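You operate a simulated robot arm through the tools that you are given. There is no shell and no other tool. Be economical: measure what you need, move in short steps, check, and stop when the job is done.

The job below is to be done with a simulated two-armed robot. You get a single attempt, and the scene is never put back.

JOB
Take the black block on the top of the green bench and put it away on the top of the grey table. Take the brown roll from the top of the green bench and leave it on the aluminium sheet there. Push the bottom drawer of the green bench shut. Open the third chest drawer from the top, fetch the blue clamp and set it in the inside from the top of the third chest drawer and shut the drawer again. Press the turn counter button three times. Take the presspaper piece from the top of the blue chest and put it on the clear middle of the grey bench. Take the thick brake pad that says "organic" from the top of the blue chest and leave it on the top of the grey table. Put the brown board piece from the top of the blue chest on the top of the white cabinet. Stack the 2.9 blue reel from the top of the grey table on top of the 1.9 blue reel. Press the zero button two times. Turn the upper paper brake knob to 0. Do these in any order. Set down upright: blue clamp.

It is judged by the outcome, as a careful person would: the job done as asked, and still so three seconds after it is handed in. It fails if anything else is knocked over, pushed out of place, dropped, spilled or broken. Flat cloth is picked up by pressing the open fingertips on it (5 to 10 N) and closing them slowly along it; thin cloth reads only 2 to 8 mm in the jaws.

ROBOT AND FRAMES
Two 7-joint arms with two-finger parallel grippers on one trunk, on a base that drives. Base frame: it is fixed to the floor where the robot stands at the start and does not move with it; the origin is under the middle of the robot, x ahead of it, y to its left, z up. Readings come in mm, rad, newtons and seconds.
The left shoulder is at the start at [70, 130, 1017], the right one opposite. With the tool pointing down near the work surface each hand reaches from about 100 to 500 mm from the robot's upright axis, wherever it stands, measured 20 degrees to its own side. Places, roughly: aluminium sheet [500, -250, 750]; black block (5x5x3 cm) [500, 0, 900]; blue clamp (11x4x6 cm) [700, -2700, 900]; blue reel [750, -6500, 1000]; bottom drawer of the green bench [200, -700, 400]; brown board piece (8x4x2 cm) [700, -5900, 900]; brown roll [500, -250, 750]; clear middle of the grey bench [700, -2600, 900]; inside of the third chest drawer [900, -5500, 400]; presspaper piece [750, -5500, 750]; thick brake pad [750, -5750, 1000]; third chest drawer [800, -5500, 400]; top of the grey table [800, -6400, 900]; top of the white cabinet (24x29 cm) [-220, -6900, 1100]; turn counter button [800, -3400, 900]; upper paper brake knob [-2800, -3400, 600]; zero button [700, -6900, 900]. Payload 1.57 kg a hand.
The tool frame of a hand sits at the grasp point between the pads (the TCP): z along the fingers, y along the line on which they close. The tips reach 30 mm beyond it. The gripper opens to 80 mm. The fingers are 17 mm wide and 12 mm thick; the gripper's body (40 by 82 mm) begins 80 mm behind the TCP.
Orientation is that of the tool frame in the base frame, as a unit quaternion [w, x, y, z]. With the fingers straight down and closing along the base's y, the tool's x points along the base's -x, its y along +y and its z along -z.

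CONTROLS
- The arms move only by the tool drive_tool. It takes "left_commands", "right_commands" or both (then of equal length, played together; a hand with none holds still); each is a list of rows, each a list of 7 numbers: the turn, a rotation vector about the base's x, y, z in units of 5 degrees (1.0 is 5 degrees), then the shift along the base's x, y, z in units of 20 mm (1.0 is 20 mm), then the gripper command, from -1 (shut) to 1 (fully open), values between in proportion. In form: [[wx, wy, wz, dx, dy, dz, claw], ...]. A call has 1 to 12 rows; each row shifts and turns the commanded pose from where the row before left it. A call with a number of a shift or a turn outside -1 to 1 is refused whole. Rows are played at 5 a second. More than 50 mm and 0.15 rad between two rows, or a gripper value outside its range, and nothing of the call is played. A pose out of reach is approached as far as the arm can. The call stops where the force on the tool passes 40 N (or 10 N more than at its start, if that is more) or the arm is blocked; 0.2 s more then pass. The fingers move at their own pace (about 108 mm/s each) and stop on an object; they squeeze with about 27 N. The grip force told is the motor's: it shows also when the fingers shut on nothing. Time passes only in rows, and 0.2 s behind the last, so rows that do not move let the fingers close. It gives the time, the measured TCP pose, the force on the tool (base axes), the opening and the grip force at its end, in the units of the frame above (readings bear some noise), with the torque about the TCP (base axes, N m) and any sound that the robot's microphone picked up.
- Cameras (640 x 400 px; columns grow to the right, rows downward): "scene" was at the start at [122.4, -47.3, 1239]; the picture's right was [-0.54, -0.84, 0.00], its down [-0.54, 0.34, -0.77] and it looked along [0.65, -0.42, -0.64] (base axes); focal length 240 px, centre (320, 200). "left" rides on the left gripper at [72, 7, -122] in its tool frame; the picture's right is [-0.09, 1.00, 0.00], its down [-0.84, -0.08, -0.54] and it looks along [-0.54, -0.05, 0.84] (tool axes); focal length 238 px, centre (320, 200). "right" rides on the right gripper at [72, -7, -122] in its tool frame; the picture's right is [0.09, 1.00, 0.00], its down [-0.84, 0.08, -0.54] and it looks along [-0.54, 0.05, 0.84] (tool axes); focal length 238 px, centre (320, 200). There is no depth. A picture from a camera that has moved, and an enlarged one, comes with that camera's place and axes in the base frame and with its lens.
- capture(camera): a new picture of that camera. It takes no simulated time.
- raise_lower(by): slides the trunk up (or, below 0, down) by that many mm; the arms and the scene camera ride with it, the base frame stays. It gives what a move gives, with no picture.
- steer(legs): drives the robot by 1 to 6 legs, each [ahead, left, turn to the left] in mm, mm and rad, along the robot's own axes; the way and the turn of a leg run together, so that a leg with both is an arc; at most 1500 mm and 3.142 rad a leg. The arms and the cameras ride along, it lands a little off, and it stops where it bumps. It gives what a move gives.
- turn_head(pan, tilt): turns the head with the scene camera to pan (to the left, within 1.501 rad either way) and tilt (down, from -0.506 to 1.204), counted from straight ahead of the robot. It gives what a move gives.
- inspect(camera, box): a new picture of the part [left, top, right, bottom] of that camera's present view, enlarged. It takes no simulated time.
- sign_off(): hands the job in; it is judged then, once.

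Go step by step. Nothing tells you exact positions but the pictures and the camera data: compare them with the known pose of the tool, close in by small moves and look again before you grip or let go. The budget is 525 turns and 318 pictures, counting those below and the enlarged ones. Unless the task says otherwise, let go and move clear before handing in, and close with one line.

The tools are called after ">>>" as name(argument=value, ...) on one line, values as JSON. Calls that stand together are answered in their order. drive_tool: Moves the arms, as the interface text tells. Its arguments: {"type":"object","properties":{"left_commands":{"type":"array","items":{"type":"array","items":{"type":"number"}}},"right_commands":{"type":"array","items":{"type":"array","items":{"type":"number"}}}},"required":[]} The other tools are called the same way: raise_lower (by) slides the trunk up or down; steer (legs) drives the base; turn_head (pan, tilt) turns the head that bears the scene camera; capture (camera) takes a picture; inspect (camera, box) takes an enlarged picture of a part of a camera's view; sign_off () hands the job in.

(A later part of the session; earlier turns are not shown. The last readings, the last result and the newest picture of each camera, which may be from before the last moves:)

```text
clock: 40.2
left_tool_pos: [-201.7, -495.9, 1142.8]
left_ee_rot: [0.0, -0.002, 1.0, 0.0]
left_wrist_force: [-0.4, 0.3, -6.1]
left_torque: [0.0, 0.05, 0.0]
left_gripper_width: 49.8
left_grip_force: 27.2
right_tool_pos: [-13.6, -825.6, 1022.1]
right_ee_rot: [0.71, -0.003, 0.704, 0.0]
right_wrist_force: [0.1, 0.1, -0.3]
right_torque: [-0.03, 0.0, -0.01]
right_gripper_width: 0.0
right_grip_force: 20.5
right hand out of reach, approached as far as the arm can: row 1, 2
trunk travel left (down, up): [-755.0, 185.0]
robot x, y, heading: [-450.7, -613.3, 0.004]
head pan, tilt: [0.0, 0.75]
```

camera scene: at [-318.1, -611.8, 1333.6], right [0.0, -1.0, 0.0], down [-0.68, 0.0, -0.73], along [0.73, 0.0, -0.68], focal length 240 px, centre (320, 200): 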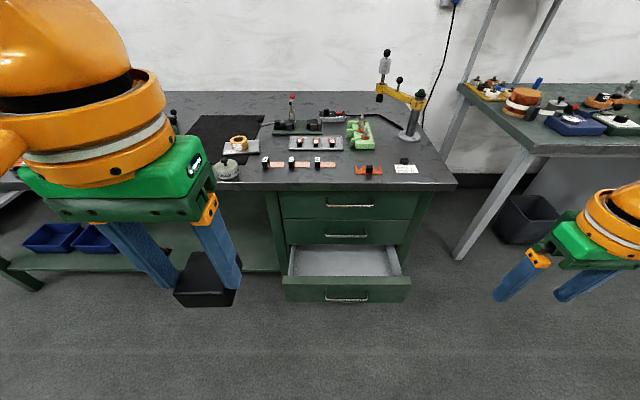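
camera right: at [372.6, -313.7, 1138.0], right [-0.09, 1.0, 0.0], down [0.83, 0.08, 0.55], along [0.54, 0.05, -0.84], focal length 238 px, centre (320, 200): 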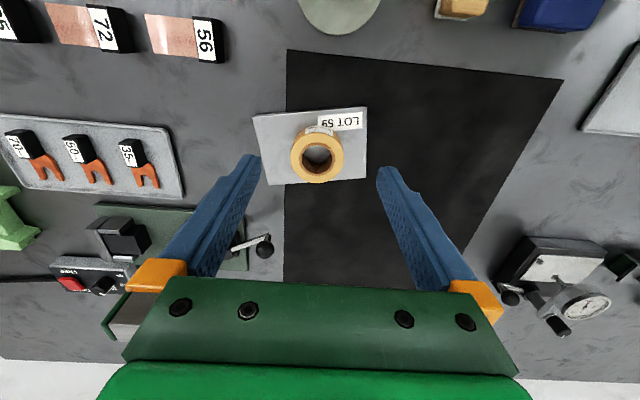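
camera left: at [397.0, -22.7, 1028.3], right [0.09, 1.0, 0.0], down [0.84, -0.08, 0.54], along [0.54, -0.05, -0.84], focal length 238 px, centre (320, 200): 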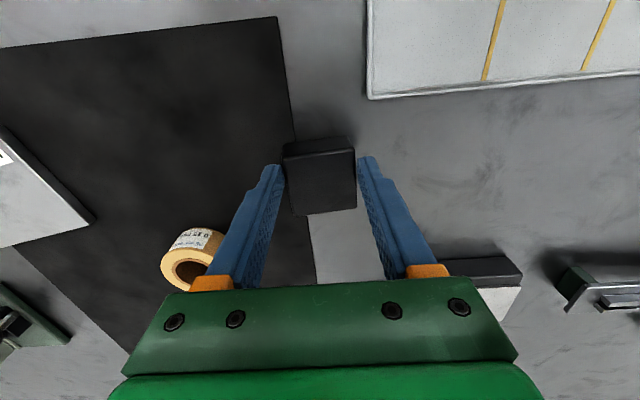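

>>> raise_lower(by=-400)

>>> raise_lower(by=-170)

>>> steer(legs=[[0, 100, 0]])

>>> capture(camera="right")

>>> capture(camera="scene")

```text
clock: 44.0
left_tool_pos: [-201.9, -495.9, 742.6]
left_ee_rot: [0.001, -0.002, 1.0, -0.002]
left_wrist_force: [0.5, 0.1, -6.0]
left_torque: [0.03, 0.07, 0.04]
left_gripper_width: 50.0
left_grip_force: 27.0
right_tool_pos: [-14.8, -827.2, 621.6]
right_ee_rot: [0.709, -0.003, 0.705, 0.0]
right_wrist_force: [0.9, -0.1, 0.4]
right_torque: [0.01, 0.01, -0.01]
right_gripper_width: 0.3
right_grip_force: 21.3
trunk travel left (down, up): [-355.0, 585.0]
robot x, y, heading: [-453.6, -611.7, 0.007]
head pan, tilt: [0.0, 0.75]
```

```text
clock: 46.0
left_tool_pos: [-203.5, -496.2, 574.0]
left_ee_rot: [0.0, -0.002, 1.0, -0.001]
left_wrist_force: [0.2, -0.1, -5.4]
left_torque: [-0.02, 0.06, 0.01]
left_gripper_width: 49.7
left_grip_force: 27.3
right_tool_pos: [-14.3, -827.6, 452.0]
right_ee_rot: [0.709, -0.003, 0.705, -0.002]
right_wrist_force: [0.5, -1.0, -0.4]
right_torque: [0.0, -0.02, -0.03]
right_gripper_width: 0.0
right_grip_force: 21.1
trunk travel left (down, up): [-185.0, 755.0]
robot x, y, heading: [-453.4, -609.8, 0.004]
head pan, tilt: [0.0, 0.75]
```

```text
clock: 47.1
left_tool_pos: [-203.4, -395.2, 573.3]
left_ee_rot: [0.0, -0.002, 1.0, -0.001]
left_wrist_force: [0.7, 0.3, -4.9]
left_torque: [0.03, 0.06, 0.02]
left_gripper_width: 49.9
left_grip_force: 26.8
right_tool_pos: [-14.7, -726.2, 451.4]
right_ee_rot: [0.708, -0.003, 0.706, 0.001]
right_wrist_force: [-0.1, 0.4, 0.7]
right_torque: [0.01, -0.03, -0.02]
right_gripper_width: 0.0
right_grip_force: 20.9
trunk travel left (down, up): [-185.0, 755.0]
robot x, y, heading: [-451.7, -512.5, 0.01]
head pan, tilt: [0.0, 0.75]
```

```text
291 pictures are left
camera right: at [-136.1, -733.9, 378.9], right [0.0, 1.0, -0.1], down [-0.55, 0.08, 0.83], along [0.84, 0.06, 0.54], focal length 238 px, centre (320, 200)
```

right: 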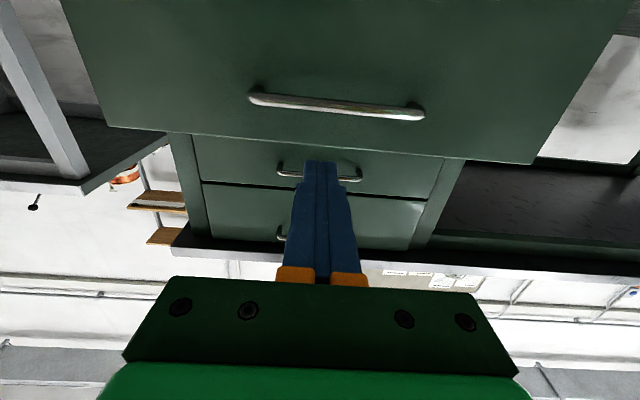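

```text
290 pictures are left
camera scene: at [-319.0, -510.9, 763.7], right [0.01, -1.0, 0.0], down [-0.68, 0.0, -0.73], along [0.73, 0.0, -0.68], focal length 240 px, centre (320, 200)
```

scene: 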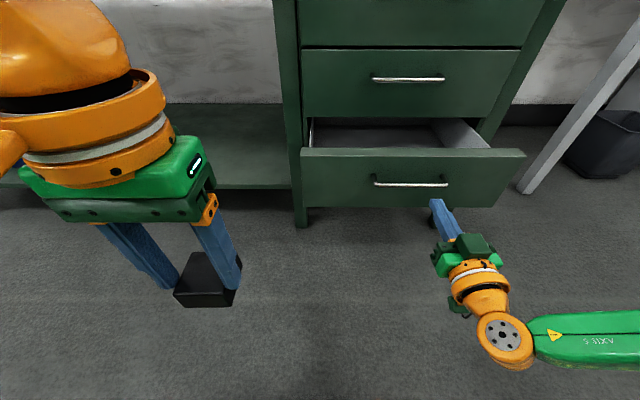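

>>> steer(legs=[[90, 10, 0]])

>>> drive_tool(right_commands=[[0, 0, 0, 0, 0, 0.15, -1], [0, 0, 0, 1, 0, 0, -1], [0, 0, 0, 1, 0, 0, -1], [0, 0, 0, 1, 0, 0, -1]])

>>> capture(camera="scene")

```text
clock: 48.2
left_tool_pos: [-112.3, -384.4, 573.2]
left_ee_rot: [0.0, -0.003, 1.0, -0.002]
left_wrist_force: [-0.2, 0.6, -5.6]
left_torque: [-0.01, 0.07, 0.0]
left_gripper_width: 49.9
left_grip_force: 27.1
right_tool_pos: [76.0, -717.1, 451.7]
right_ee_rot: [0.709, -0.004, 0.705, 0.0]
right_wrist_force: [-0.6, 0.5, -0.1]
right_torque: [0.02, 0.0, -0.01]
right_gripper_width: 0.0
right_grip_force: 21.4
trunk travel left (down, up): [-185.0, 755.0]
robot x, y, heading: [-361.5, -500.0, 0.007]
head pan, tilt: [0.0, 0.75]
```

```text
clock: 49.2
left_tool_pos: [-111.0, -383.3, 573.7]
left_ee_rot: [0.0, -0.003, 1.0, -0.001]
left_wrist_force: [0.3, 0.5, -5.7]
left_torque: [0.01, 0.03, 0.0]
left_gripper_width: 49.7
left_grip_force: 26.6
right_tool_pos: [136.5, -715.0, 453.9]
right_ee_rot: [0.709, -0.003, 0.705, 0.0]
right_wrist_force: [1.2, 0.2, 0.5]
right_torque: [0.01, -0.01, -0.01]
right_gripper_width: 0.1
right_grip_force: 21.2
trunk travel left (down, up): [-185.0, 755.0]
robot x, y, heading: [-359.9, -502.2, 0.003]
head pan, tilt: [0.0, 0.75]
```

```text
289 pictures are left
camera scene: at [-227.4, -500.5, 763.7], right [0.01, -1.0, 0.0], down [-0.68, 0.0, -0.73], along [0.73, 0.0, -0.68], focal length 240 px, centre (320, 200)
```

scene: 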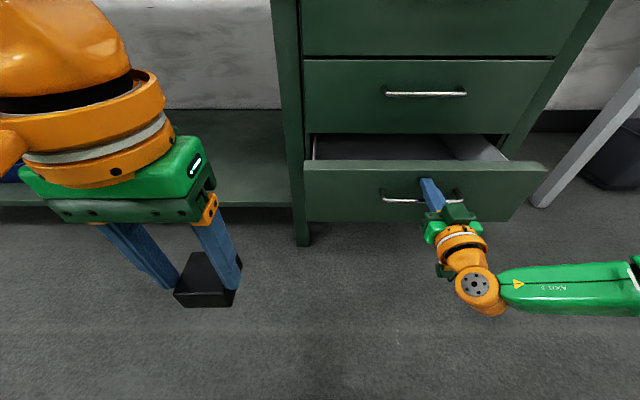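

>>> drive_tool(right_commands=[[0, 0, 0, 1, 0, 0, -1], [0, 0, 0, 1, 0, 0, -1], [0, 0, 0, 1, 0, 0, -1], [0, 0, 0, 1, 0, 0, -1], [0, 0, 0, 1, 0, 0, -1]])

>>> capture(camera="scene")

```text
clock: 50.4
left_tool_pos: [-112.9, -384.0, 573.9]
left_ee_rot: [0.0, -0.003, 1.0, 0.0]
left_wrist_force: [0.1, -0.6, -6.0]
left_torque: [-0.04, 0.05, 0.01]
left_gripper_width: 49.5
left_grip_force: 27.6
right_tool_pos: [228.7, -719.4, 463.8]
right_ee_rot: [0.709, -0.005, 0.706, 0.001]
right_wrist_force: [0.3, 0.1, 0.4]
right_torque: [0.02, -0.04, 0.03]
right_gripper_width: 0.0
right_grip_force: 20.8
right hand out of reach, approached as far as the arm can: row 5
trunk travel left (down, up): [-185.0, 755.0]
robot x, y, heading: [-357.3, -504.7, 0.007]
head pan, tilt: [0.0, 0.75]
```

```text
288 pictures are left
camera scene: at [-227.5, -500.5, 763.7], right [0.01, -1.0, 0.0], down [-0.68, 0.0, -0.73], along [0.73, 0.0, -0.68], focal length 240 px, centre (320, 200)
```

scene: 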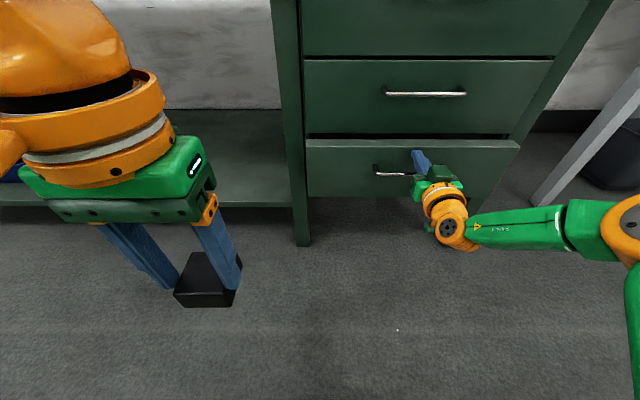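

>>> drive_tool(right_commands=[[0, 0, 0, -0.6, 0, -0.6, -1]])

>>> steer(legs=[[80, 0, 0]])

>>> capture(camera="scene")

```text
clock: 50.8
left_tool_pos: [-112.8, -385.2, 573.7]
left_ee_rot: [0.0, -0.002, 1.0, -0.001]
left_wrist_force: [0.4, 0.0, -5.5]
left_torque: [0.0, 0.06, -0.04]
left_gripper_width: 49.5
left_grip_force: 26.9
right_tool_pos: [214.6, -720.4, 453.8]
right_ee_rot: [0.709, -0.005, 0.705, 0.001]
right_wrist_force: [0.0, 0.4, 0.7]
right_torque: [0.03, -0.01, 0.0]
right_gripper_width: 0.0
right_grip_force: 21.3
trunk travel left (down, up): [-185.0, 755.0]
robot x, y, heading: [-360.4, -501.4, 0.006]
head pan, tilt: [0.0, 0.75]
```

```text
clock: 51.9
left_tool_pos: [-46.4, -384.1, 573.4]
left_ee_rot: [0.001, -0.001, 1.0, -0.001]
left_wrist_force: [-0.1, 0.3, -6.2]
left_torque: [-0.01, 0.04, -0.01]
left_gripper_width: 49.8
left_grip_force: 27.2
right_tool_pos: [276.8, -719.7, 451.5]
right_ee_rot: [0.708, -0.006, 0.706, 0.001]
right_wrist_force: [-16.3, 3.2, 6.3]
right_torque: [-0.03, -0.06, 0.01]
right_gripper_width: 0.0
right_grip_force: 21.3
trunk travel left (down, up): [-185.0, 755.0]
robot x, y, heading: [-291.4, -500.6, 0.004]
head pan, tilt: [0.0, 0.75]
stopped in leg 1: the force on the tool passed its limit at 152 N (the readings are from after the stop); the commanded pose is now the measured one
```

```text
287 pictures are left
camera scene: at [-163.6, -500.0, 764.3], right [0.0, -1.0, 0.0], down [-0.68, 0.0, -0.73], along [0.73, 0.0, -0.68], focal length 240 px, centre (320, 200)
```

scene: 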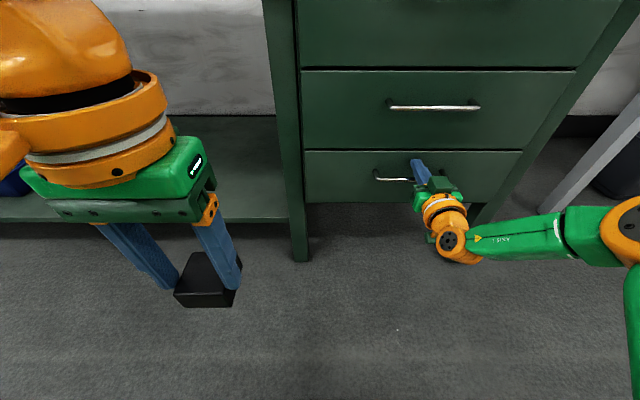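

The drawer looks flush; I withdraw and check.

>>> steer(legs=[[-350, 0, 0]])

>>> raise_lower(by=400)

>>> turn_head(pan=-0.3, tilt=0.5)

>>> capture(camera="scene")

```text
clock: 54.1
left_tool_pos: [-391.9, -383.9, 573.2]
left_ee_rot: [0.0, -0.005, 1.0, -0.001]
left_wrist_force: [-0.1, 0.1, -5.3]
left_torque: [-0.02, 0.06, 0.02]
left_gripper_width: 49.9
left_grip_force: 27.0
right_tool_pos: [-65.5, -717.0, 449.5]
right_ee_rot: [0.705, -0.009, 0.709, 0.005]
right_wrist_force: [0.6, -0.3, -0.2]
right_torque: [0.02, -0.02, 0.03]
right_gripper_width: 0.2
right_grip_force: 22.0
trunk travel left (down, up): [-185.0, 755.0]
robot x, y, heading: [-637.4, -501.1, 0.012]
head pan, tilt: [0.0, 0.75]
```

```text
clock: 58.0
left_tool_pos: [-392.5, -383.7, 972.3]
left_ee_rot: [-0.002, -0.005, 1.0, -0.001]
left_wrist_force: [1.0, -0.5, -6.4]
left_torque: [-0.01, 0.02, 0.01]
left_gripper_width: 50.0
left_grip_force: 27.1
right_tool_pos: [-66.1, -717.7, 849.5]
right_ee_rot: [0.705, -0.008, 0.709, 0.004]
right_wrist_force: [-0.8, -0.2, -0.5]
right_torque: [0.0, -0.01, 0.0]
right_gripper_width: 0.3
right_grip_force: 21.6
trunk travel left (down, up): [-585.0, 355.0]
robot x, y, heading: [-642.3, -501.8, 0.012]
head pan, tilt: [0.0, 0.75]
```

```text
clock: 58.8
left_tool_pos: [-392.4, -382.8, 973.1]
left_ee_rot: [-0.001, -0.005, 1.0, 0.0]
left_wrist_force: [-0.2, 0.0, -6.8]
left_torque: [-0.01, 0.05, -0.01]
left_gripper_width: 50.0
left_grip_force: 26.6
right_tool_pos: [-66.0, -717.0, 848.4]
right_ee_rot: [0.705, -0.008, 0.709, 0.004]
right_wrist_force: [0.3, -0.1, 1.3]
right_torque: [-0.02, 0.04, -0.01]
right_gripper_width: 0.0
right_grip_force: 20.9
trunk travel left (down, up): [-585.0, 355.0]
robot x, y, heading: [-642.3, -505.1, 0.006]
head pan, tilt: [-0.3, 0.499]
```

```text
286 pictures are left
camera scene: at [-503.1, -528.1, 1185.6], right [-0.29, -0.96, 0.0], down [-0.46, 0.14, -0.88], along [0.84, -0.25, -0.48], focal length 240 px, centre (320, 200)
```

scene: 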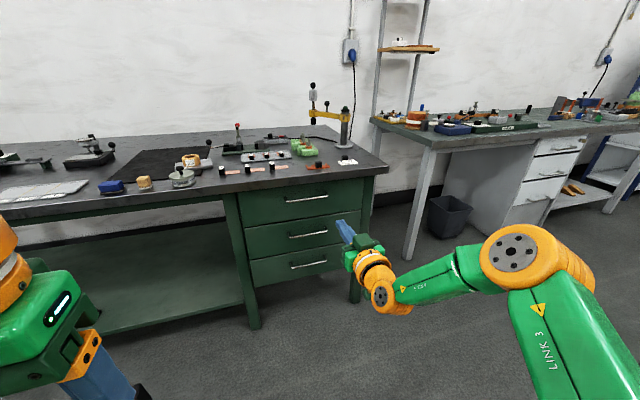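

Drawer is shut. I bring the right hand back to pointing down and look along the room to the right.

>>> drive_tool(right_commands=[[0, 1, 0, -0.5, -0.4, 0, -1], [0, 1, 0, -0.5, -0.4, 0, -1], [0, 1, 0, -0.5, -0.4, 0, -1], [0, 1, 0, -0.5, -0.4, 0, 1], [0, 1, 0, -0.5, 0, 0, 1], [0, 1, 0, -0.5, 0, 0, 1], [0, 1, 0, -0.5, 0, 0, 1], [0, 1, 0, -0.5, 0, 0, 1], [0, 1, 0, -0.5, 0, 0, 1], [0, 1, 0, -0.5, 0, 0, 1], [0, 1, 0, -0.5, 0, 0, 1], [0, 1, 0, -0.5, 0, 0, 1]])

>>> drive_tool(right_commands=[[0, 1, 0, -0.5, 0, 0.5, 1], [0, 1, 0, -0.5, 0, 0.5, 1], [0, 1, 0, -0.3, 0, 0.5, 1], [0, 1, 0, 0, 0, 0.5, 1], [0, 1, 0, 0, 0, 0.5, 1], [0, 1, 0, 0, 0, 0.5, 1], [0, 0, 0, 0, 0, 0, 1]])

>>> raise_lower(by=80)

>>> turn_head(pan=-1.2, tilt=0.4)

>>> capture(camera="scene")

```text
clock: 61.4
left_tool_pos: [-393.0, -384.6, 973.5]
left_ee_rot: [-0.001, -0.004, 1.0, -0.001]
left_wrist_force: [1.1, -0.4, -5.5]
left_torque: [0.02, 0.06, 0.0]
left_gripper_width: 49.9
left_grip_force: 27.0
right_tool_pos: [-186.5, -750.0, 848.9]
right_ee_rot: [0.256, -0.004, 0.967, 0.007]
right_wrist_force: [-0.4, -0.4, 0.0]
right_torque: [-0.01, 0.02, -0.02]
right_gripper_width: 79.7
right_grip_force: 0.1
trunk travel left (down, up): [-585.0, 355.0]
robot x, y, heading: [-637.1, -501.9, 0.007]
head pan, tilt: [-0.3, 0.499]
```

```text
clock: 63.0
left_tool_pos: [-392.8, -384.6, 973.0]
left_ee_rot: [0.0, -0.005, 1.0, -0.001]
left_wrist_force: [0.3, 0.4, -5.1]
left_torque: [-0.03, 0.07, -0.01]
left_gripper_width: 49.6
left_grip_force: 27.0
right_tool_pos: [-211.5, -746.4, 908.9]
right_ee_rot: [0.014, -0.016, 1.0, 0.002]
right_wrist_force: [-0.6, 0.1, -0.5]
right_torque: [-0.01, 0.0, 0.03]
right_gripper_width: 80.0
right_grip_force: 0.0
right hand out of reach, approached as far as the arm can: row 6
trunk travel left (down, up): [-585.0, 355.0]
robot x, y, heading: [-642.8, -499.9, 0.011]
head pan, tilt: [-0.3, 0.499]
```

```text
clock: 64.2
left_tool_pos: [-393.1, -385.0, 1053.4]
left_ee_rot: [0.0, -0.006, 1.0, -0.001]
left_wrist_force: [-0.3, -0.2, -6.0]
left_torque: [0.03, 0.04, 0.0]
left_gripper_width: 49.7
left_grip_force: 27.1
right_tool_pos: [-209.9, -744.3, 989.3]
right_ee_rot: [0.015, -0.016, 1.0, 0.001]
right_wrist_force: [-0.3, -0.1, 0.9]
right_torque: [-0.01, 0.02, 0.01]
right_gripper_width: 80.3
right_grip_force: 0.0
trunk travel left (down, up): [-665.0, 275.0]
robot x, y, heading: [-639.9, -500.1, 0.013]
head pan, tilt: [-0.3, 0.499]
```

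```text
clock: 65.3
left_tool_pos: [-391.5, -385.2, 1053.6]
left_ee_rot: [-0.001, -0.005, 1.0, -0.001]
left_wrist_force: [-0.8, -0.2, -5.1]
left_torque: [0.0, 0.08, 0.0]
left_gripper_width: 49.7
left_grip_force: 26.6
right_tool_pos: [-209.8, -746.1, 988.3]
right_ee_rot: [0.015, -0.016, 1.0, 0.001]
right_wrist_force: [0.0, 0.8, -0.5]
right_torque: [-0.02, -0.02, -0.04]
right_gripper_width: 79.8
right_grip_force: 0.0
trunk travel left (down, up): [-665.0, 275.0]
robot x, y, heading: [-642.8, -504.0, 0.007]
head pan, tilt: [-1.201, 0.4]
```

```text
285 pictures are left
camera scene: at [-555.7, -588.1, 1274.8], right [-0.93, -0.37, 0.0], down [-0.15, 0.36, -0.92], along [0.34, -0.86, -0.39], focal length 240 px, centre (320, 200)
```

scene: 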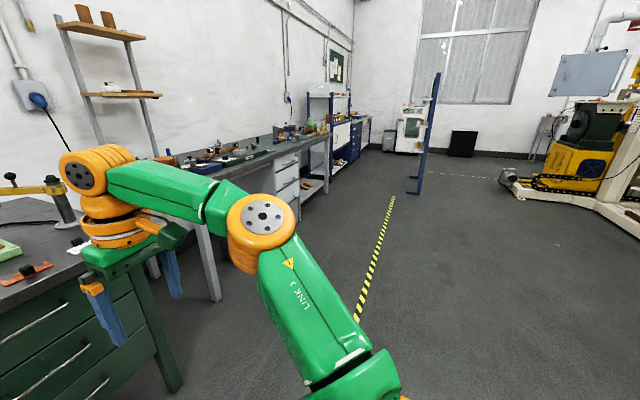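

A clear corridor runs along the benches (a fence post stands near x≈-635, y≈-4280). I move to the grey bench.

>>> steer(legs=[[250, 0, 0], [0, -1100, 0], [0, -1000, 0]])

>>> turn_head(pan=0, tilt=0.4)

>>> capture(camera="scene")

```text
clock: 77.3
left_tool_pos: [-91.9, -2507.1, 1053.2]
left_ee_rot: [-0.002, -0.02, 1.0, 0.0]
left_wrist_force: [-0.9, 0.7, -5.2]
left_torque: [-0.03, 0.08, 0.0]
left_gripper_width: 49.8
left_grip_force: 27.2
right_tool_pos: [101.9, -2862.2, 988.8]
right_ee_rot: [0.014, -0.031, 0.999, 0.001]
right_wrist_force: [-0.7, 0.2, 1.4]
right_torque: [-0.05, 0.0, -0.01]
right_gripper_width: 80.2
right_grip_force: 0.1
trunk travel left (down, up): [-665.0, 275.0]
robot x, y, heading: [-339.7, -2631.8, 0.038]
head pan, tilt: [-1.201, 0.4]
```

```text
clock: 78.7
left_tool_pos: [-91.2, -2507.2, 1052.4]
left_ee_rot: [-0.001, -0.019, 1.0, 0.0]
left_wrist_force: [-0.7, -0.6, -4.8]
left_torque: [0.01, 0.04, 0.03]
left_gripper_width: 49.7
left_grip_force: 27.5
right_tool_pos: [100.2, -2861.9, 988.5]
right_ee_rot: [0.014, -0.031, 0.999, 0.002]
right_wrist_force: [0.5, 0.0, -0.9]
right_torque: [0.0, 0.02, 0.03]
right_gripper_width: 80.4
right_grip_force: 0.0
trunk travel left (down, up): [-665.0, 275.0]
robot x, y, heading: [-337.7, -2632.5, 0.039]
head pan, tilt: [0.0, 0.4]
```

```text
284 pictures are left
camera scene: at [-193.6, -2626.5, 1274.8], right [0.04, -1.0, 0.0], down [-0.39, -0.01, -0.92], along [0.92, 0.03, -0.39], focal length 240 px, centre (320, 200)
```

scene: 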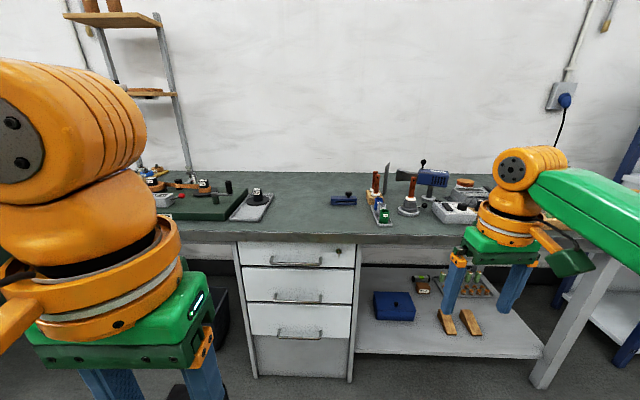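

>>> inspect(camera="scene", box=[130, 150, 490, 240])

>>> steer(legs=[[300, -60, -0.039]])

>>> turn_head(pan=0, tilt=0.8)

>>> capture(camera="scene")

```text
1.78 times, centred on (310, 195) of scene
camera zoom: at [-193.6, -2626.5, 1274.8], right [0.04, -1.0, 0.0], down [-0.39, -0.01, -0.92], along [0.92, 0.03, -0.39], focal length 427 px, centre (338, 209)
```

zoom: 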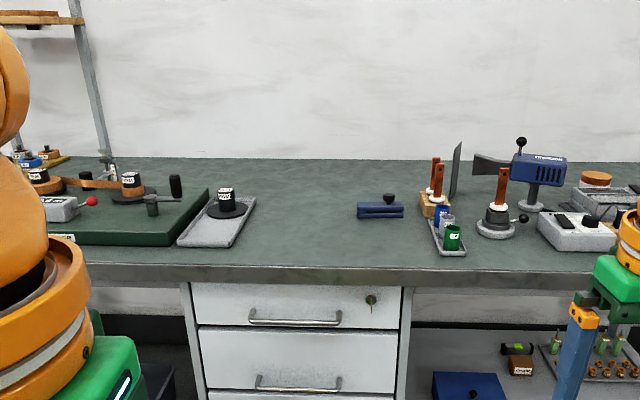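

```text
clock: 80.8
left_tool_pos: [212.7, -2571.5, 1052.9]
left_ee_rot: [0.0, 0.0, 1.0, 0.0]
left_wrist_force: [-0.2, 0.0, -6.2]
left_torque: [0.0, 0.06, 0.04]
left_gripper_width: 49.5
left_grip_force: 26.8
right_tool_pos: [390.1, -2933.0, 989.1]
right_ee_rot: [0.016, -0.011, 1.0, 0.001]
right_wrist_force: [0.2, -0.6, -0.2]
right_torque: [-0.03, 0.01, -0.01]
right_gripper_width: 79.8
right_grip_force: 0.0
trunk travel left (down, up): [-665.0, 275.0]
robot x, y, heading: [-38.4, -2687.4, 0.003]
head pan, tilt: [0.0, 0.4]
```

```text
clock: 81.7
left_tool_pos: [213.2, -2572.3, 1053.1]
left_ee_rot: [-0.001, 0.0, 1.0, -0.001]
left_wrist_force: [0.1, 1.0, -5.8]
left_torque: [0.01, 0.06, 0.0]
left_gripper_width: 49.9
left_grip_force: 27.2
right_tool_pos: [392.2, -2935.5, 988.4]
right_ee_rot: [0.015, -0.011, 1.0, 0.001]
right_wrist_force: [0.7, -0.1, -0.6]
right_torque: [0.0, -0.02, 0.02]
right_gripper_width: 79.9
right_grip_force: 0.1
trunk travel left (down, up): [-665.0, 275.0]
robot x, y, heading: [-37.4, -2685.1, -0.001]
head pan, tilt: [0.0, 0.799]
```

```text
282 pictures are left
camera scene: at [95.0, -2687.5, 1239.8], right [0.0, -1.0, 0.0], down [-0.72, 0.0, -0.7], along [0.7, 0.0, -0.72], focal length 240 px, centre (320, 200)
```

scene: 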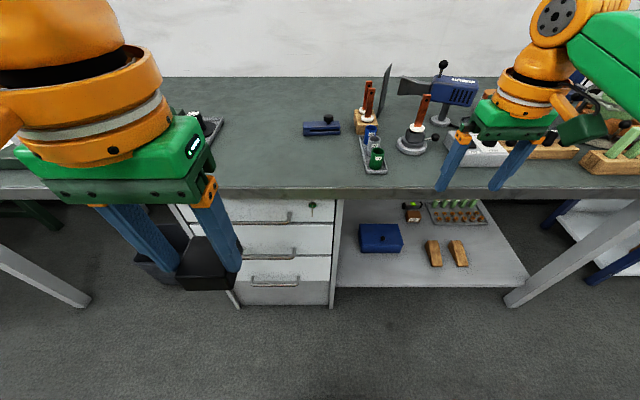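

The blue clamp is on the grey bench near [730,-2690]. I tuck in the right hand, raise it and drive closer.

>>> drive_tool(right_commands=[[0, 0, 0, -1, 0.8, 0, 1], [0, 0, 0, -1, 0.8, 0, 1], [0, 0, 0, -1, 0.8, 0, 1], [0, 0, 0, -1, 0.8, 0, 1], [0, 0, 0, -1, 0.8, 0, 1], [0, 0, 0, 0, 0.8, 0, 1]])

>>> raise_lower(by=100)

>>> steer(legs=[[0, 100, 0], [270, 0, 0]])

>>> capture(camera="right")

>>> capture(camera="scene")

```text
clock: 83.1
left_tool_pos: [213.9, -2571.8, 1052.5]
left_ee_rot: [0.001, 0.0, 1.0, -0.001]
left_wrist_force: [-0.3, 0.0, -5.6]
left_torque: [-0.03, 0.1, 0.01]
left_gripper_width: 49.8
left_grip_force: 26.6
right_tool_pos: [291.8, -2838.1, 989.7]
right_ee_rot: [0.016, -0.011, 1.0, 0.0]
right_wrist_force: [0.2, -0.4, 0.2]
right_torque: [-0.03, -0.01, 0.0]
right_gripper_width: 79.8
right_grip_force: 0.0
trunk travel left (down, up): [-665.0, 275.0]
robot x, y, heading: [-36.5, -2687.6, 0.004]
head pan, tilt: [0.0, 0.799]
```

```text
clock: 84.4
left_tool_pos: [213.7, -2572.5, 1154.1]
left_ee_rot: [0.0, 0.0, 1.0, -0.001]
left_wrist_force: [-0.3, -0.4, -5.6]
left_torque: [-0.03, 0.05, 0.03]
left_gripper_width: 49.8
left_grip_force: 27.4
right_tool_pos: [292.1, -2839.1, 1088.7]
right_ee_rot: [0.015, -0.011, 1.0, 0.001]
right_wrist_force: [-0.6, -0.4, -0.5]
right_torque: [0.01, 0.0, 0.0]
right_gripper_width: 79.8
right_grip_force: 0.0
trunk travel left (down, up): [-765.0, 175.0]
robot x, y, heading: [-37.3, -2686.3, -0.001]
head pan, tilt: [0.0, 0.799]
```

```text
clock: 87.0
left_tool_pos: [477.4, -2469.3, 1152.7]
left_ee_rot: [-0.001, -0.001, 1.0, -0.002]
left_wrist_force: [0.1, -0.3, -4.8]
left_torque: [-0.02, 0.05, 0.0]
left_gripper_width: 49.5
left_grip_force: 27.0
right_tool_pos: [556.9, -2738.0, 1090.2]
right_ee_rot: [0.016, -0.012, 1.0, 0.001]
right_wrist_force: [-0.1, 0.1, 0.2]
right_torque: [0.01, -0.02, 0.0]
right_gripper_width: 79.8
right_grip_force: 0.0
trunk travel left (down, up): [-765.0, 175.0]
robot x, y, heading: [231.3, -2585.2, 0.004]
head pan, tilt: [0.0, 0.799]
```

```text
281 pictures are left
camera right: at [481.6, -2746.0, 1209.2], right [-0.12, 0.99, 0.0], down [0.82, 0.1, 0.57], along [0.56, 0.06, -0.82], focal length 238 px, centre (320, 200)
```

right: 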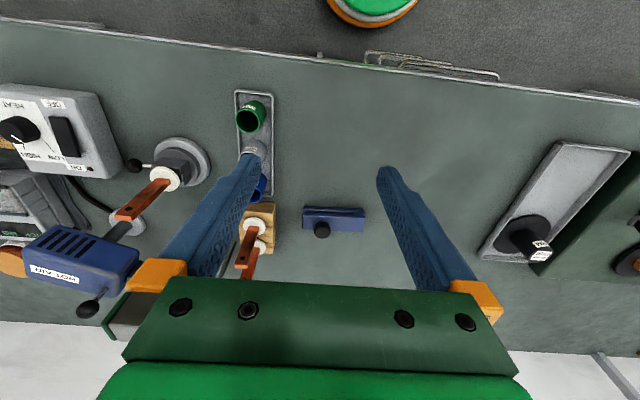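

```text
280 pictures are left
camera scene: at [359.0, -2586.2, 1340.0], right [0.0, -1.0, 0.0], down [-0.72, 0.0, -0.7], along [0.7, 0.0, -0.72], focal length 240 px, centre (320, 200)
```

scene: 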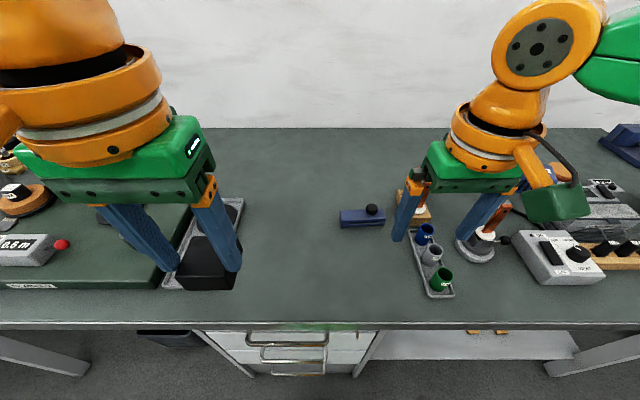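

Clamp: body at about [747,-2693,870], long side along y. I drive in further and turn the right gripper 90° so it closes along x.

>>> steer(legs=[[110, 0, 0]])

>>> drive_tool(right_commands=[[0, 0, -1, 0, 0.2, 0, 1], [0, 0, -1, 0, 0.2, 0, 1], [0, 0, -1, 0, 0.2, 0, 1], [0, 0, -1, 0, 0.2, 0, 1], [0, 0, -1, 0, 0.2, 0, 1], [0, 0, -1, 0, 0.2, 0, 1], [0, 0, -1, 0, 0.2, 0, 1], [0, 0, -1, 0, 0.2, 0, 1], [0, 0, -1, 0, 0.2, 0, 1], [0, 0, -1, 0, 0.2, 0, 1], [0, 0, -1, 0, 0, 0, 1], [0, 0, -1, 0, 0, 0, 1]])

>>> drive_tool(right_commands=[[0, 0, -1, 0.5, 0, 0, 1], [0, 0, -1, 0.5, 0, 0, 1], [0, 0, -1, 0.5, 0, 0, 1], [0, 0, -1, 0.5, 0, 0, 1], [0, 0, -1, 0.5, 0, 0, 1], [0, 0, -1, 0.5, 0, 0, 1], [0, 0, 0, 0, 0, 0, 1]])

>>> capture(camera="right")

```text
clock: 88.2
left_tool_pos: [584.9, -2470.8, 1154.5]
left_ee_rot: [0.001, -0.001, 1.0, -0.001]
left_wrist_force: [-1.5, 0.7, -5.4]
left_torque: [0.01, 0.05, 0.01]
left_gripper_width: 49.5
left_grip_force: 27.3
right_tool_pos: [664.3, -2737.7, 1090.0]
right_ee_rot: [0.017, -0.011, 1.0, 0.0]
right_wrist_force: [-0.7, 0.5, 0.3]
right_torque: [0.02, -0.02, -0.01]
right_gripper_width: 79.7
right_grip_force: 0.2
trunk travel left (down, up): [-765.0, 175.0]
robot x, y, heading: [340.3, -2587.9, 0.003]
head pan, tilt: [0.0, 0.799]
```

```text
clock: 90.8
left_tool_pos: [590.2, -2470.8, 1152.2]
left_ee_rot: [-0.001, -0.001, 1.0, -0.001]
left_wrist_force: [-0.1, 0.1, -5.5]
left_torque: [-0.03, 0.05, -0.02]
left_gripper_width: 49.7
left_grip_force: 27.3
right_tool_pos: [673.5, -2708.5, 1091.2]
right_ee_rot: [0.014, 0.492, 0.87, -0.006]
right_wrist_force: [0.2, -0.1, 0.7]
right_torque: [0.01, -0.01, -0.04]
right_gripper_width: 80.1
right_grip_force: 0.1
right hand out of reach, approached as far as the arm can: row 10
trunk travel left (down, up): [-765.0, 175.0]
robot x, y, heading: [341.4, -2586.2, 0.003]
head pan, tilt: [0.0, 0.799]
```

```text
clock: 92.4
left_tool_pos: [589.9, -2470.5, 1153.2]
left_ee_rot: [-0.001, 0.0, 1.0, -0.001]
left_wrist_force: [0.2, -0.1, -4.9]
left_torque: [-0.01, 0.03, 0.01]
left_gripper_width: 49.9
left_grip_force: 27.3
right_tool_pos: [712.5, -2740.5, 1089.1]
right_ee_rot: [0.011, 0.702, 0.712, -0.009]
right_wrist_force: [1.2, 0.2, -0.3]
right_torque: [-0.03, 0.0, -0.01]
right_gripper_width: 80.0
right_grip_force: 0.0
right hand out of reach, approached as far as the arm can: row 1, 2, 3, 4, 5, 6
trunk travel left (down, up): [-765.0, 175.0]
robot x, y, heading: [337.3, -2588.2, -0.003]
head pan, tilt: [0.0, 0.799]
```

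```text
279 pictures are left
camera right: at [705.1, -2665.6, 1208.4], right [0.99, 0.11, 0.0], down [0.09, -0.82, 0.57], along [0.06, -0.56, -0.82], focal length 238 px, centre (320, 200)
```

right: 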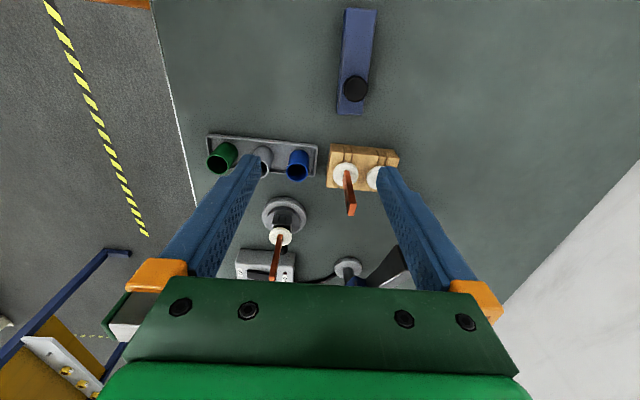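

>>> drive_tool(right_commands=[[0, 0, 0, 0, 0.9, -1, 1], [0, 0, 0, 0, 0.9, -1, 1], [0, 0, 0, 0, 0.9, -1, 1], [0, 0, 0, 0.5, 0, -1, 1], [0, 0, 0, 0.5, 0, -1, 1], [0, 0, 0, 0.5, 0, -1, 1], [0, 0, 0, 0.4, 0, -1, 1], [0, 0, 0, 0, 0, 0, 1]])

>>> capture(camera="right")

```text
clock: 94.2
left_tool_pos: [590.1, -2471.4, 1153.2]
left_ee_rot: [-0.001, -0.002, 1.0, 0.0]
left_wrist_force: [0.4, 0.6, -5.8]
left_torque: [-0.02, 0.04, 0.03]
left_gripper_width: 49.6
left_grip_force: 26.9
right_tool_pos: [721.4, -2727.3, 946.9]
right_ee_rot: [0.011, 0.699, 0.715, -0.01]
right_wrist_force: [0.2, -0.5, -1.1]
right_torque: [-0.03, 0.03, -0.02]
right_gripper_width: 80.0
right_grip_force: 0.1
right hand out of reach, approached as far as the arm can: row 1, 2, 3, 4, 5, 6, 7
trunk travel left (down, up): [-765.0, 175.0]
robot x, y, heading: [339.5, -2587.5, -0.004]
head pan, tilt: [0.0, 0.799]
```

```text
278 pictures are left
camera right: at [714.6, -2651.0, 1066.7], right [0.99, 0.11, 0.0], down [0.09, -0.82, 0.57], along [0.06, -0.56, -0.82], focal length 238 px, centre (320, 200)
```

right: 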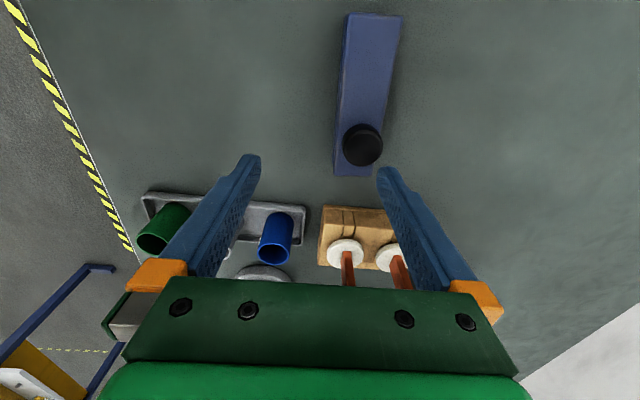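

>>> drive_tool(right_commands=[[0, 0, 0, 0, 0.5, 1, 1], [0, 0, 0, 0, 0.5, 1, 1], [0, 0, 0, 0, 0.5, 1, 1], [0, 0, 0, 0, 0, 1, 1]])

>>> raise_lower(by=-90)

>>> steer(legs=[[22, 40, 0]])

>>> drive_tool(right_commands=[[0, 0, 0, 0.3, 0, 0, 1], [0, 0, 0, 0.3, 0, 0, 1], [0, 0, 0, 0, 0, 0, 1]])

>>> capture(camera="right")

```text
clock: 95.2
left_tool_pos: [589.8, -2471.0, 1154.0]
left_ee_rot: [0.0, 0.0, 1.0, -0.001]
left_wrist_force: [0.4, 0.5, -5.0]
left_torque: [0.03, 0.08, 0.02]
left_gripper_width: 49.7
left_grip_force: 27.7
right_tool_pos: [708.8, -2714.3, 1028.5]
right_ee_rot: [0.011, 0.699, 0.715, -0.008]
right_wrist_force: [0.1, 0.4, -0.6]
right_torque: [0.0, 0.01, -0.01]
right_gripper_width: 80.0
right_grip_force: 0.1
right hand out of reach, approached as far as the arm can: row 1, 2, 3
trunk travel left (down, up): [-765.0, 175.0]
robot x, y, heading: [339.0, -2585.1, 0.001]
head pan, tilt: [0.0, 0.799]
```

```text
clock: 96.4
left_tool_pos: [587.1, -2470.6, 1064.8]
left_ee_rot: [0.0, 0.0, 1.0, 0.0]
left_wrist_force: [0.2, 0.5, -5.6]
left_torque: [0.02, 0.1, 0.01]
left_gripper_width: 49.8
left_grip_force: 26.2
right_tool_pos: [709.2, -2713.5, 943.0]
right_ee_rot: [0.017, 0.7, 0.713, 0.0]
right_wrist_force: [-4.1, -1.2, 14.8]
right_torque: [0.04, -0.47, -0.02]
right_gripper_width: 76.4
right_grip_force: 0.1
trunk travel left (down, up): [-676.0, 264.0]
robot x, y, heading: [337.7, -2589.8, 0.003]
head pan, tilt: [0.0, 0.799]
stopped: the force on the tool passed its limit at 45 N (the readings are from after the stop); the commanded pose is now the measured one
```

```text
clock: 97.3
left_tool_pos: [600.1, -2450.8, 1064.7]
left_ee_rot: [-0.001, 0.007, 1.0, 0.0]
left_wrist_force: [-1.4, 1.1, -6.3]
left_torque: [-0.01, 0.1, -0.01]
left_gripper_width: 49.7
left_grip_force: 27.3
right_tool_pos: [720.3, -2696.8, 943.0]
right_ee_rot: [0.017, 0.706, 0.708, 0.0]
right_wrist_force: [-1.7, -1.5, 8.2]
right_torque: [-0.12, -0.32, -0.12]
right_gripper_width: 79.0
right_grip_force: 0.0
trunk travel left (down, up): [-676.0, 264.0]
robot x, y, heading: [352.8, -2563.2, -0.018]
head pan, tilt: [0.0, 0.799]
stopped in leg 1: the robot was blocked; the commanded pose is now the measured one
```

```text
clock: 98.1
left_tool_pos: [598.0, -2449.1, 1064.1]
left_ee_rot: [0.0, 0.006, 1.0, -0.002]
left_wrist_force: [0.6, -0.5, -6.3]
left_torque: [0.01, 0.05, 0.03]
left_gripper_width: 49.9
left_grip_force: 26.8
right_tool_pos: [726.0, -2699.7, 942.3]
right_ee_rot: [0.018, 0.705, 0.709, 0.001]
right_wrist_force: [-3.8, 3.8, 9.4]
right_torque: [0.18, -0.35, 0.21]
right_gripper_width: 78.1
right_grip_force: 0.0
right hand out of reach, approached as far as the arm can: row 2
trunk travel left (down, up): [-676.0, 264.0]
robot x, y, heading: [347.6, -2559.9, -0.013]
head pan, tilt: [0.0, 0.799]
```

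```text
277 pictures are left
camera right: at [717.1, -2624.2, 1062.7], right [0.99, 0.1, 0.02], down [0.07, -0.82, 0.56], along [0.08, -0.56, -0.83], focal length 238 px, centre (320, 200)
```

right: 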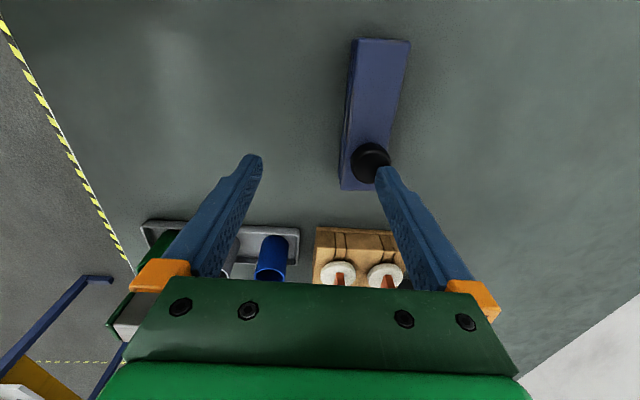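

The fingertip came down on the clamp's knob; I lift off and check everything.

>>> drive_tool(right_commands=[[0, 0, 0, 0, 0, 1, 1], [0, 0, 0, 0, 0, 1, 1], [0, 0, 0, 0, 0, 0, 1]])

>>> steer(legs=[[-8, 0, 0.013]])

>>> capture(camera="right")

>>> capture(camera="scene")

```text
clock: 98.9
left_tool_pos: [602.5, -2451.2, 1063.6]
left_ee_rot: [-0.002, 0.005, 1.0, 0.0]
left_wrist_force: [0.7, 1.0, -5.3]
left_torque: [-0.01, 0.07, 0.03]
left_gripper_width: 49.9
left_grip_force: 27.3
right_tool_pos: [732.4, -2721.1, 988.5]
right_ee_rot: [0.017, 0.705, 0.709, 0.001]
right_wrist_force: [0.3, -0.7, 0.5]
right_torque: [0.01, -0.02, 0.0]
right_gripper_width: 79.9
right_grip_force: 0.0
right hand out of reach, approached as far as the arm can: row 1, 2
trunk travel left (down, up): [-676.0, 264.0]
robot x, y, heading: [349.4, -2562.4, -0.007]
head pan, tilt: [0.0, 0.799]
```

```text
clock: 99.7
left_tool_pos: [593.5, -2449.5, 1064.5]
left_ee_rot: [-0.001, 0.0, 1.0, 0.0]
left_wrist_force: [1.3, 0.5, -5.5]
left_torque: [0.01, 0.07, 0.02]
left_gripper_width: 49.7
left_grip_force: 27.2
right_tool_pos: [725.7, -2716.6, 988.1]
right_ee_rot: [0.015, 0.701, 0.713, 0.0]
right_wrist_force: [0.7, 0.3, 0.4]
right_torque: [0.01, 0.01, -0.01]
right_gripper_width: 79.9
right_grip_force: 0.1
trunk travel left (down, up): [-676.0, 264.0]
robot x, y, heading: [341.0, -2562.6, 0.002]
head pan, tilt: [0.0, 0.799]
```

```text
276 pictures are left
camera right: at [716.6, -2642.2, 1107.9], right [0.99, 0.11, 0.02], down [0.08, -0.82, 0.56], along [0.08, -0.56, -0.83], focal length 238 px, centre (320, 200)
```

right: 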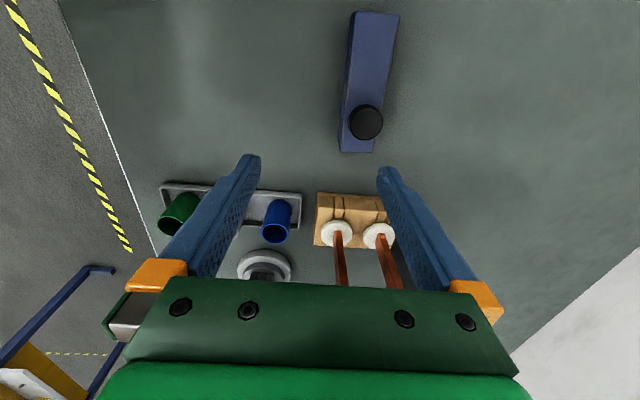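

```text
275 pictures are left
camera scene: at [475.2, -2563.5, 1250.4], right [0.0, -1.0, 0.0], down [-0.72, 0.0, -0.7], along [0.7, 0.0, -0.72], focal length 240 px, centre (320, 200)
```

scene: 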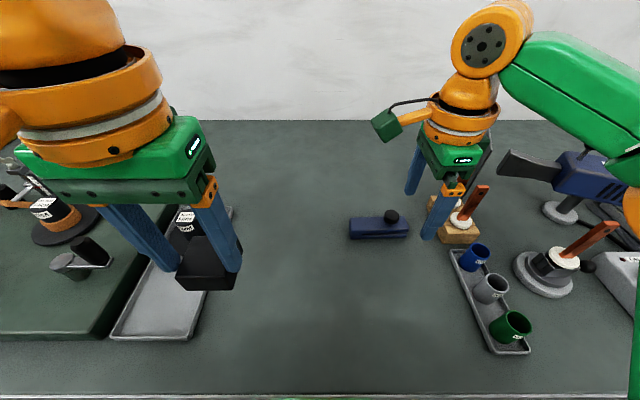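

The clamp is about [764,-2676] and the present yaw limits my reach, so I try turning the right gripper the other way round.

>>> drive_tool(right_commands=[[0, 0, 1, -0.3, -0.2, 0.5, 1], [0, 0, 1, -0.3, -0.2, 0.5, 1], [0, 0, 1, -0.3, 0, 0.5, 1], [0, 0, 1, -0.3, 0, 0.5, 1], [0, 0, 1, -0.3, 0, 0, 1], [0, 0, 1, 0, 0, 0, 1], [0, 0, 1, 0, 0, 0, 1], [0, 0, 1, 0, 0, 0, 1], [0, 0, 1, 0, 0, 0, 1], [0, 0, 1, 0, 0, 0, 1], [0, 0, 1, 0, 0, 0, 1], [0, 0, 1, 0, 0, 0, 1]])

>>> drive_tool(right_commands=[[0, 0, 1, 0, 0, 0, 1], [0, 0, 1, 0, 0, 0, 1], [0, 0, 1, 0, 0, 0, 1], [0, 0, 1, 0, 0, 0, 1], [0, 0, 1, 0, 0, 0, 1], [0, 0, 1, 0, 0, 0, 1], [0, 0, 1, 0, 0, 0, 1], [0, 0, 1, 0, 0, 0, 1], [0, 0, 1, 0, 0, 0, 1], [0, 0, 1, 0, 0, 0, 1], [0, 0, 1, 0, 0, 0, 1], [0, 0, 1, 0, 0, 0, 1]])

>>> drive_tool(right_commands=[[0, 0, 1, 0, 0, 0, 1], [0, 0, 1, 0, 0, 0, 1], [0, 0, 1, 0, 0, 0, 1], [0, 0, 1, 0, 0, 0, 1], [0, 0, 1, 0, 0, 0, 1], [0, 0, 1, 0, 0, 0, 1], [0, 0, 1, 0, 0, 0, 1], [0, 0, 1, 0, 0, 0, 1], [0, 0, 1, 0, 0, 0, 1], [0, 0, 1, 0, 0, 0, 1], [0, 0, 1, 0, 0, 0, 1], [0, 0, 1, 0, 0, 0, 1]])

>>> capture(camera="right")

```text
clock: 102.2
left_tool_pos: [593.5, -2448.2, 1063.6]
left_ee_rot: [-0.001, 0.0, 1.0, 0.001]
left_wrist_force: [0.0, 0.7, -5.5]
left_torque: [0.0, 0.04, 0.01]
left_gripper_width: 49.6
left_grip_force: 27.5
right_tool_pos: [695.8, -2724.6, 1029.4]
right_ee_rot: [0.013, 0.25, 0.968, 0.008]
right_wrist_force: [0.1, 0.2, -0.5]
right_torque: [0.0, -0.02, 0.0]
right_gripper_width: 79.8
right_grip_force: 0.1
trunk travel left (down, up): [-676.0, 264.0]
robot x, y, heading: [339.0, -2563.7, -0.002]
head pan, tilt: [0.0, 0.799]
```

```text
clock: 104.8
left_tool_pos: [592.0, -2447.7, 1063.6]
left_ee_rot: [-0.001, 0.0, 1.0, 0.0]
left_wrist_force: [0.0, -0.1, -5.0]
left_torque: [0.01, 0.06, 0.02]
left_gripper_width: 49.6
left_grip_force: 27.0
right_tool_pos: [695.0, -2724.4, 1028.6]
right_ee_rot: [0.006, -0.268, 0.963, 0.015]
right_wrist_force: [0.1, -0.3, 0.0]
right_torque: [0.0, 0.01, 0.01]
right_gripper_width: 79.9
right_grip_force: 0.0
trunk travel left (down, up): [-676.0, 264.0]
robot x, y, heading: [341.1, -2561.5, -0.007]
head pan, tilt: [0.0, 0.799]
```

```text
clock: 107.5
left_tool_pos: [591.6, -2448.2, 1063.8]
left_ee_rot: [-0.001, 0.0, 1.0, 0.0]
left_wrist_force: [0.4, -0.2, -5.6]
left_torque: [0.0, 0.05, -0.01]
left_gripper_width: 50.0
left_grip_force: 27.2
right_tool_pos: [695.0, -2723.0, 1027.9]
right_ee_rot: [0.002, 0.713, -0.701, -0.016]
right_wrist_force: [-0.5, 0.3, 0.3]
right_torque: [-0.02, 0.0, -0.01]
right_gripper_width: 80.0
right_grip_force: 0.1
trunk travel left (down, up): [-676.0, 264.0]
robot x, y, heading: [338.0, -2562.5, -0.003]
head pan, tilt: [0.0, 0.799]
```

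```text
274 pictures are left
camera right: at [706.3, -2798.5, 1148.3], right [-0.99, -0.11, 0.02], down [-0.08, 0.82, 0.56], along [-0.08, 0.56, -0.83], focal length 238 px, centre (320, 200)
```

right: 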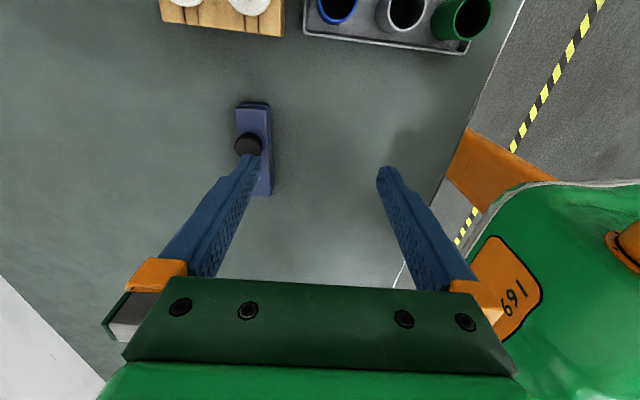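

>>> drive_tool(right_commands=[[0, 0, 0, 0.8, 0.5, -0.7, 1], [0, 0, 0, 0.8, 0.5, -0.7, 1], [0, 0, 0, 0.8, 0.5, -0.7, 1], [0, 0, 0, 0.8, 0.5, -0.7, 1], [0, 0, 0, 0, 0, 0, 1]])

>>> capture(camera="right")

```text
clock: 108.7
left_tool_pos: [590.3, -2446.6, 1062.6]
left_ee_rot: [0.0, 0.0, 1.0, 0.0]
left_wrist_force: [-0.1, 0.5, -5.4]
left_torque: [0.04, 0.0, -0.04]
left_gripper_width: 49.8
left_grip_force: 26.7
right_tool_pos: [717.0, -2719.3, 1000.4]
right_ee_rot: [0.001, 0.712, -0.702, -0.017]
right_wrist_force: [-0.1, 0.1, 1.1]
right_torque: [0.06, -0.04, -0.02]
right_gripper_width: 79.9
right_grip_force: 0.1
right hand out of reach, approached as far as the arm can: row 1, 2, 3, 4
trunk travel left (down, up): [-676.0, 264.0]
robot x, y, heading: [343.8, -2564.0, -0.001]
head pan, tilt: [0.0, 0.799]
```

```text
273 pictures are left
camera right: at [729.2, -2793.3, 1120.8], right [-0.99, -0.11, 0.02], down [-0.08, 0.82, 0.56], along [-0.08, 0.56, -0.83], focal length 238 px, centre (320, 200)
```

right: 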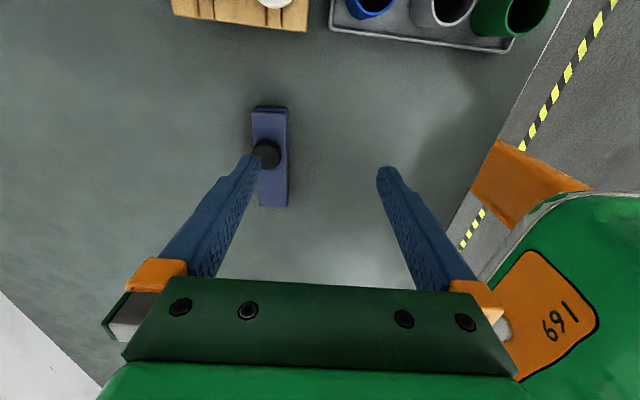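

>>> drive_tool(right_commands=[[0, 0, 0, 0, 0, -1, 1], [0, 0, 0, 0, 0, -1, 1], [0, 0, 0, 0.5, 0, 0, 1], [0, 0, 0, 0.5, 0, 0, 1], [0, 0, 0, 0.5, 0, 0, 1], [0, 0, 0, 0.5, 0, 0, 1], [0, 0, 0, 0, 0, 0, 1]])

```text
clock: 110.2
left_tool_pos: [591.1, -2447.3, 1063.8]
left_ee_rot: [0.0, 0.0, 1.0, -0.001]
left_wrist_force: [0.5, 0.1, -5.4]
left_torque: [0.01, 0.09, -0.01]
left_gripper_width: 49.9
left_grip_force: 27.3
right_tool_pos: [745.0, -2727.2, 954.9]
right_ee_rot: [0.0, 0.713, -0.701, -0.017]
right_wrist_force: [-0.4, -0.7, 0.3]
right_torque: [-0.02, 0.0, 0.0]
right_gripper_width: 80.3
right_grip_force: 0.1
right hand out of reach, approached as far as the arm can: row 5, 6
trunk travel left (down, up): [-676.0, 264.0]
robot x, y, heading: [341.3, -2559.8, 0.002]
head pan, tilt: [0.0, 0.799]
```

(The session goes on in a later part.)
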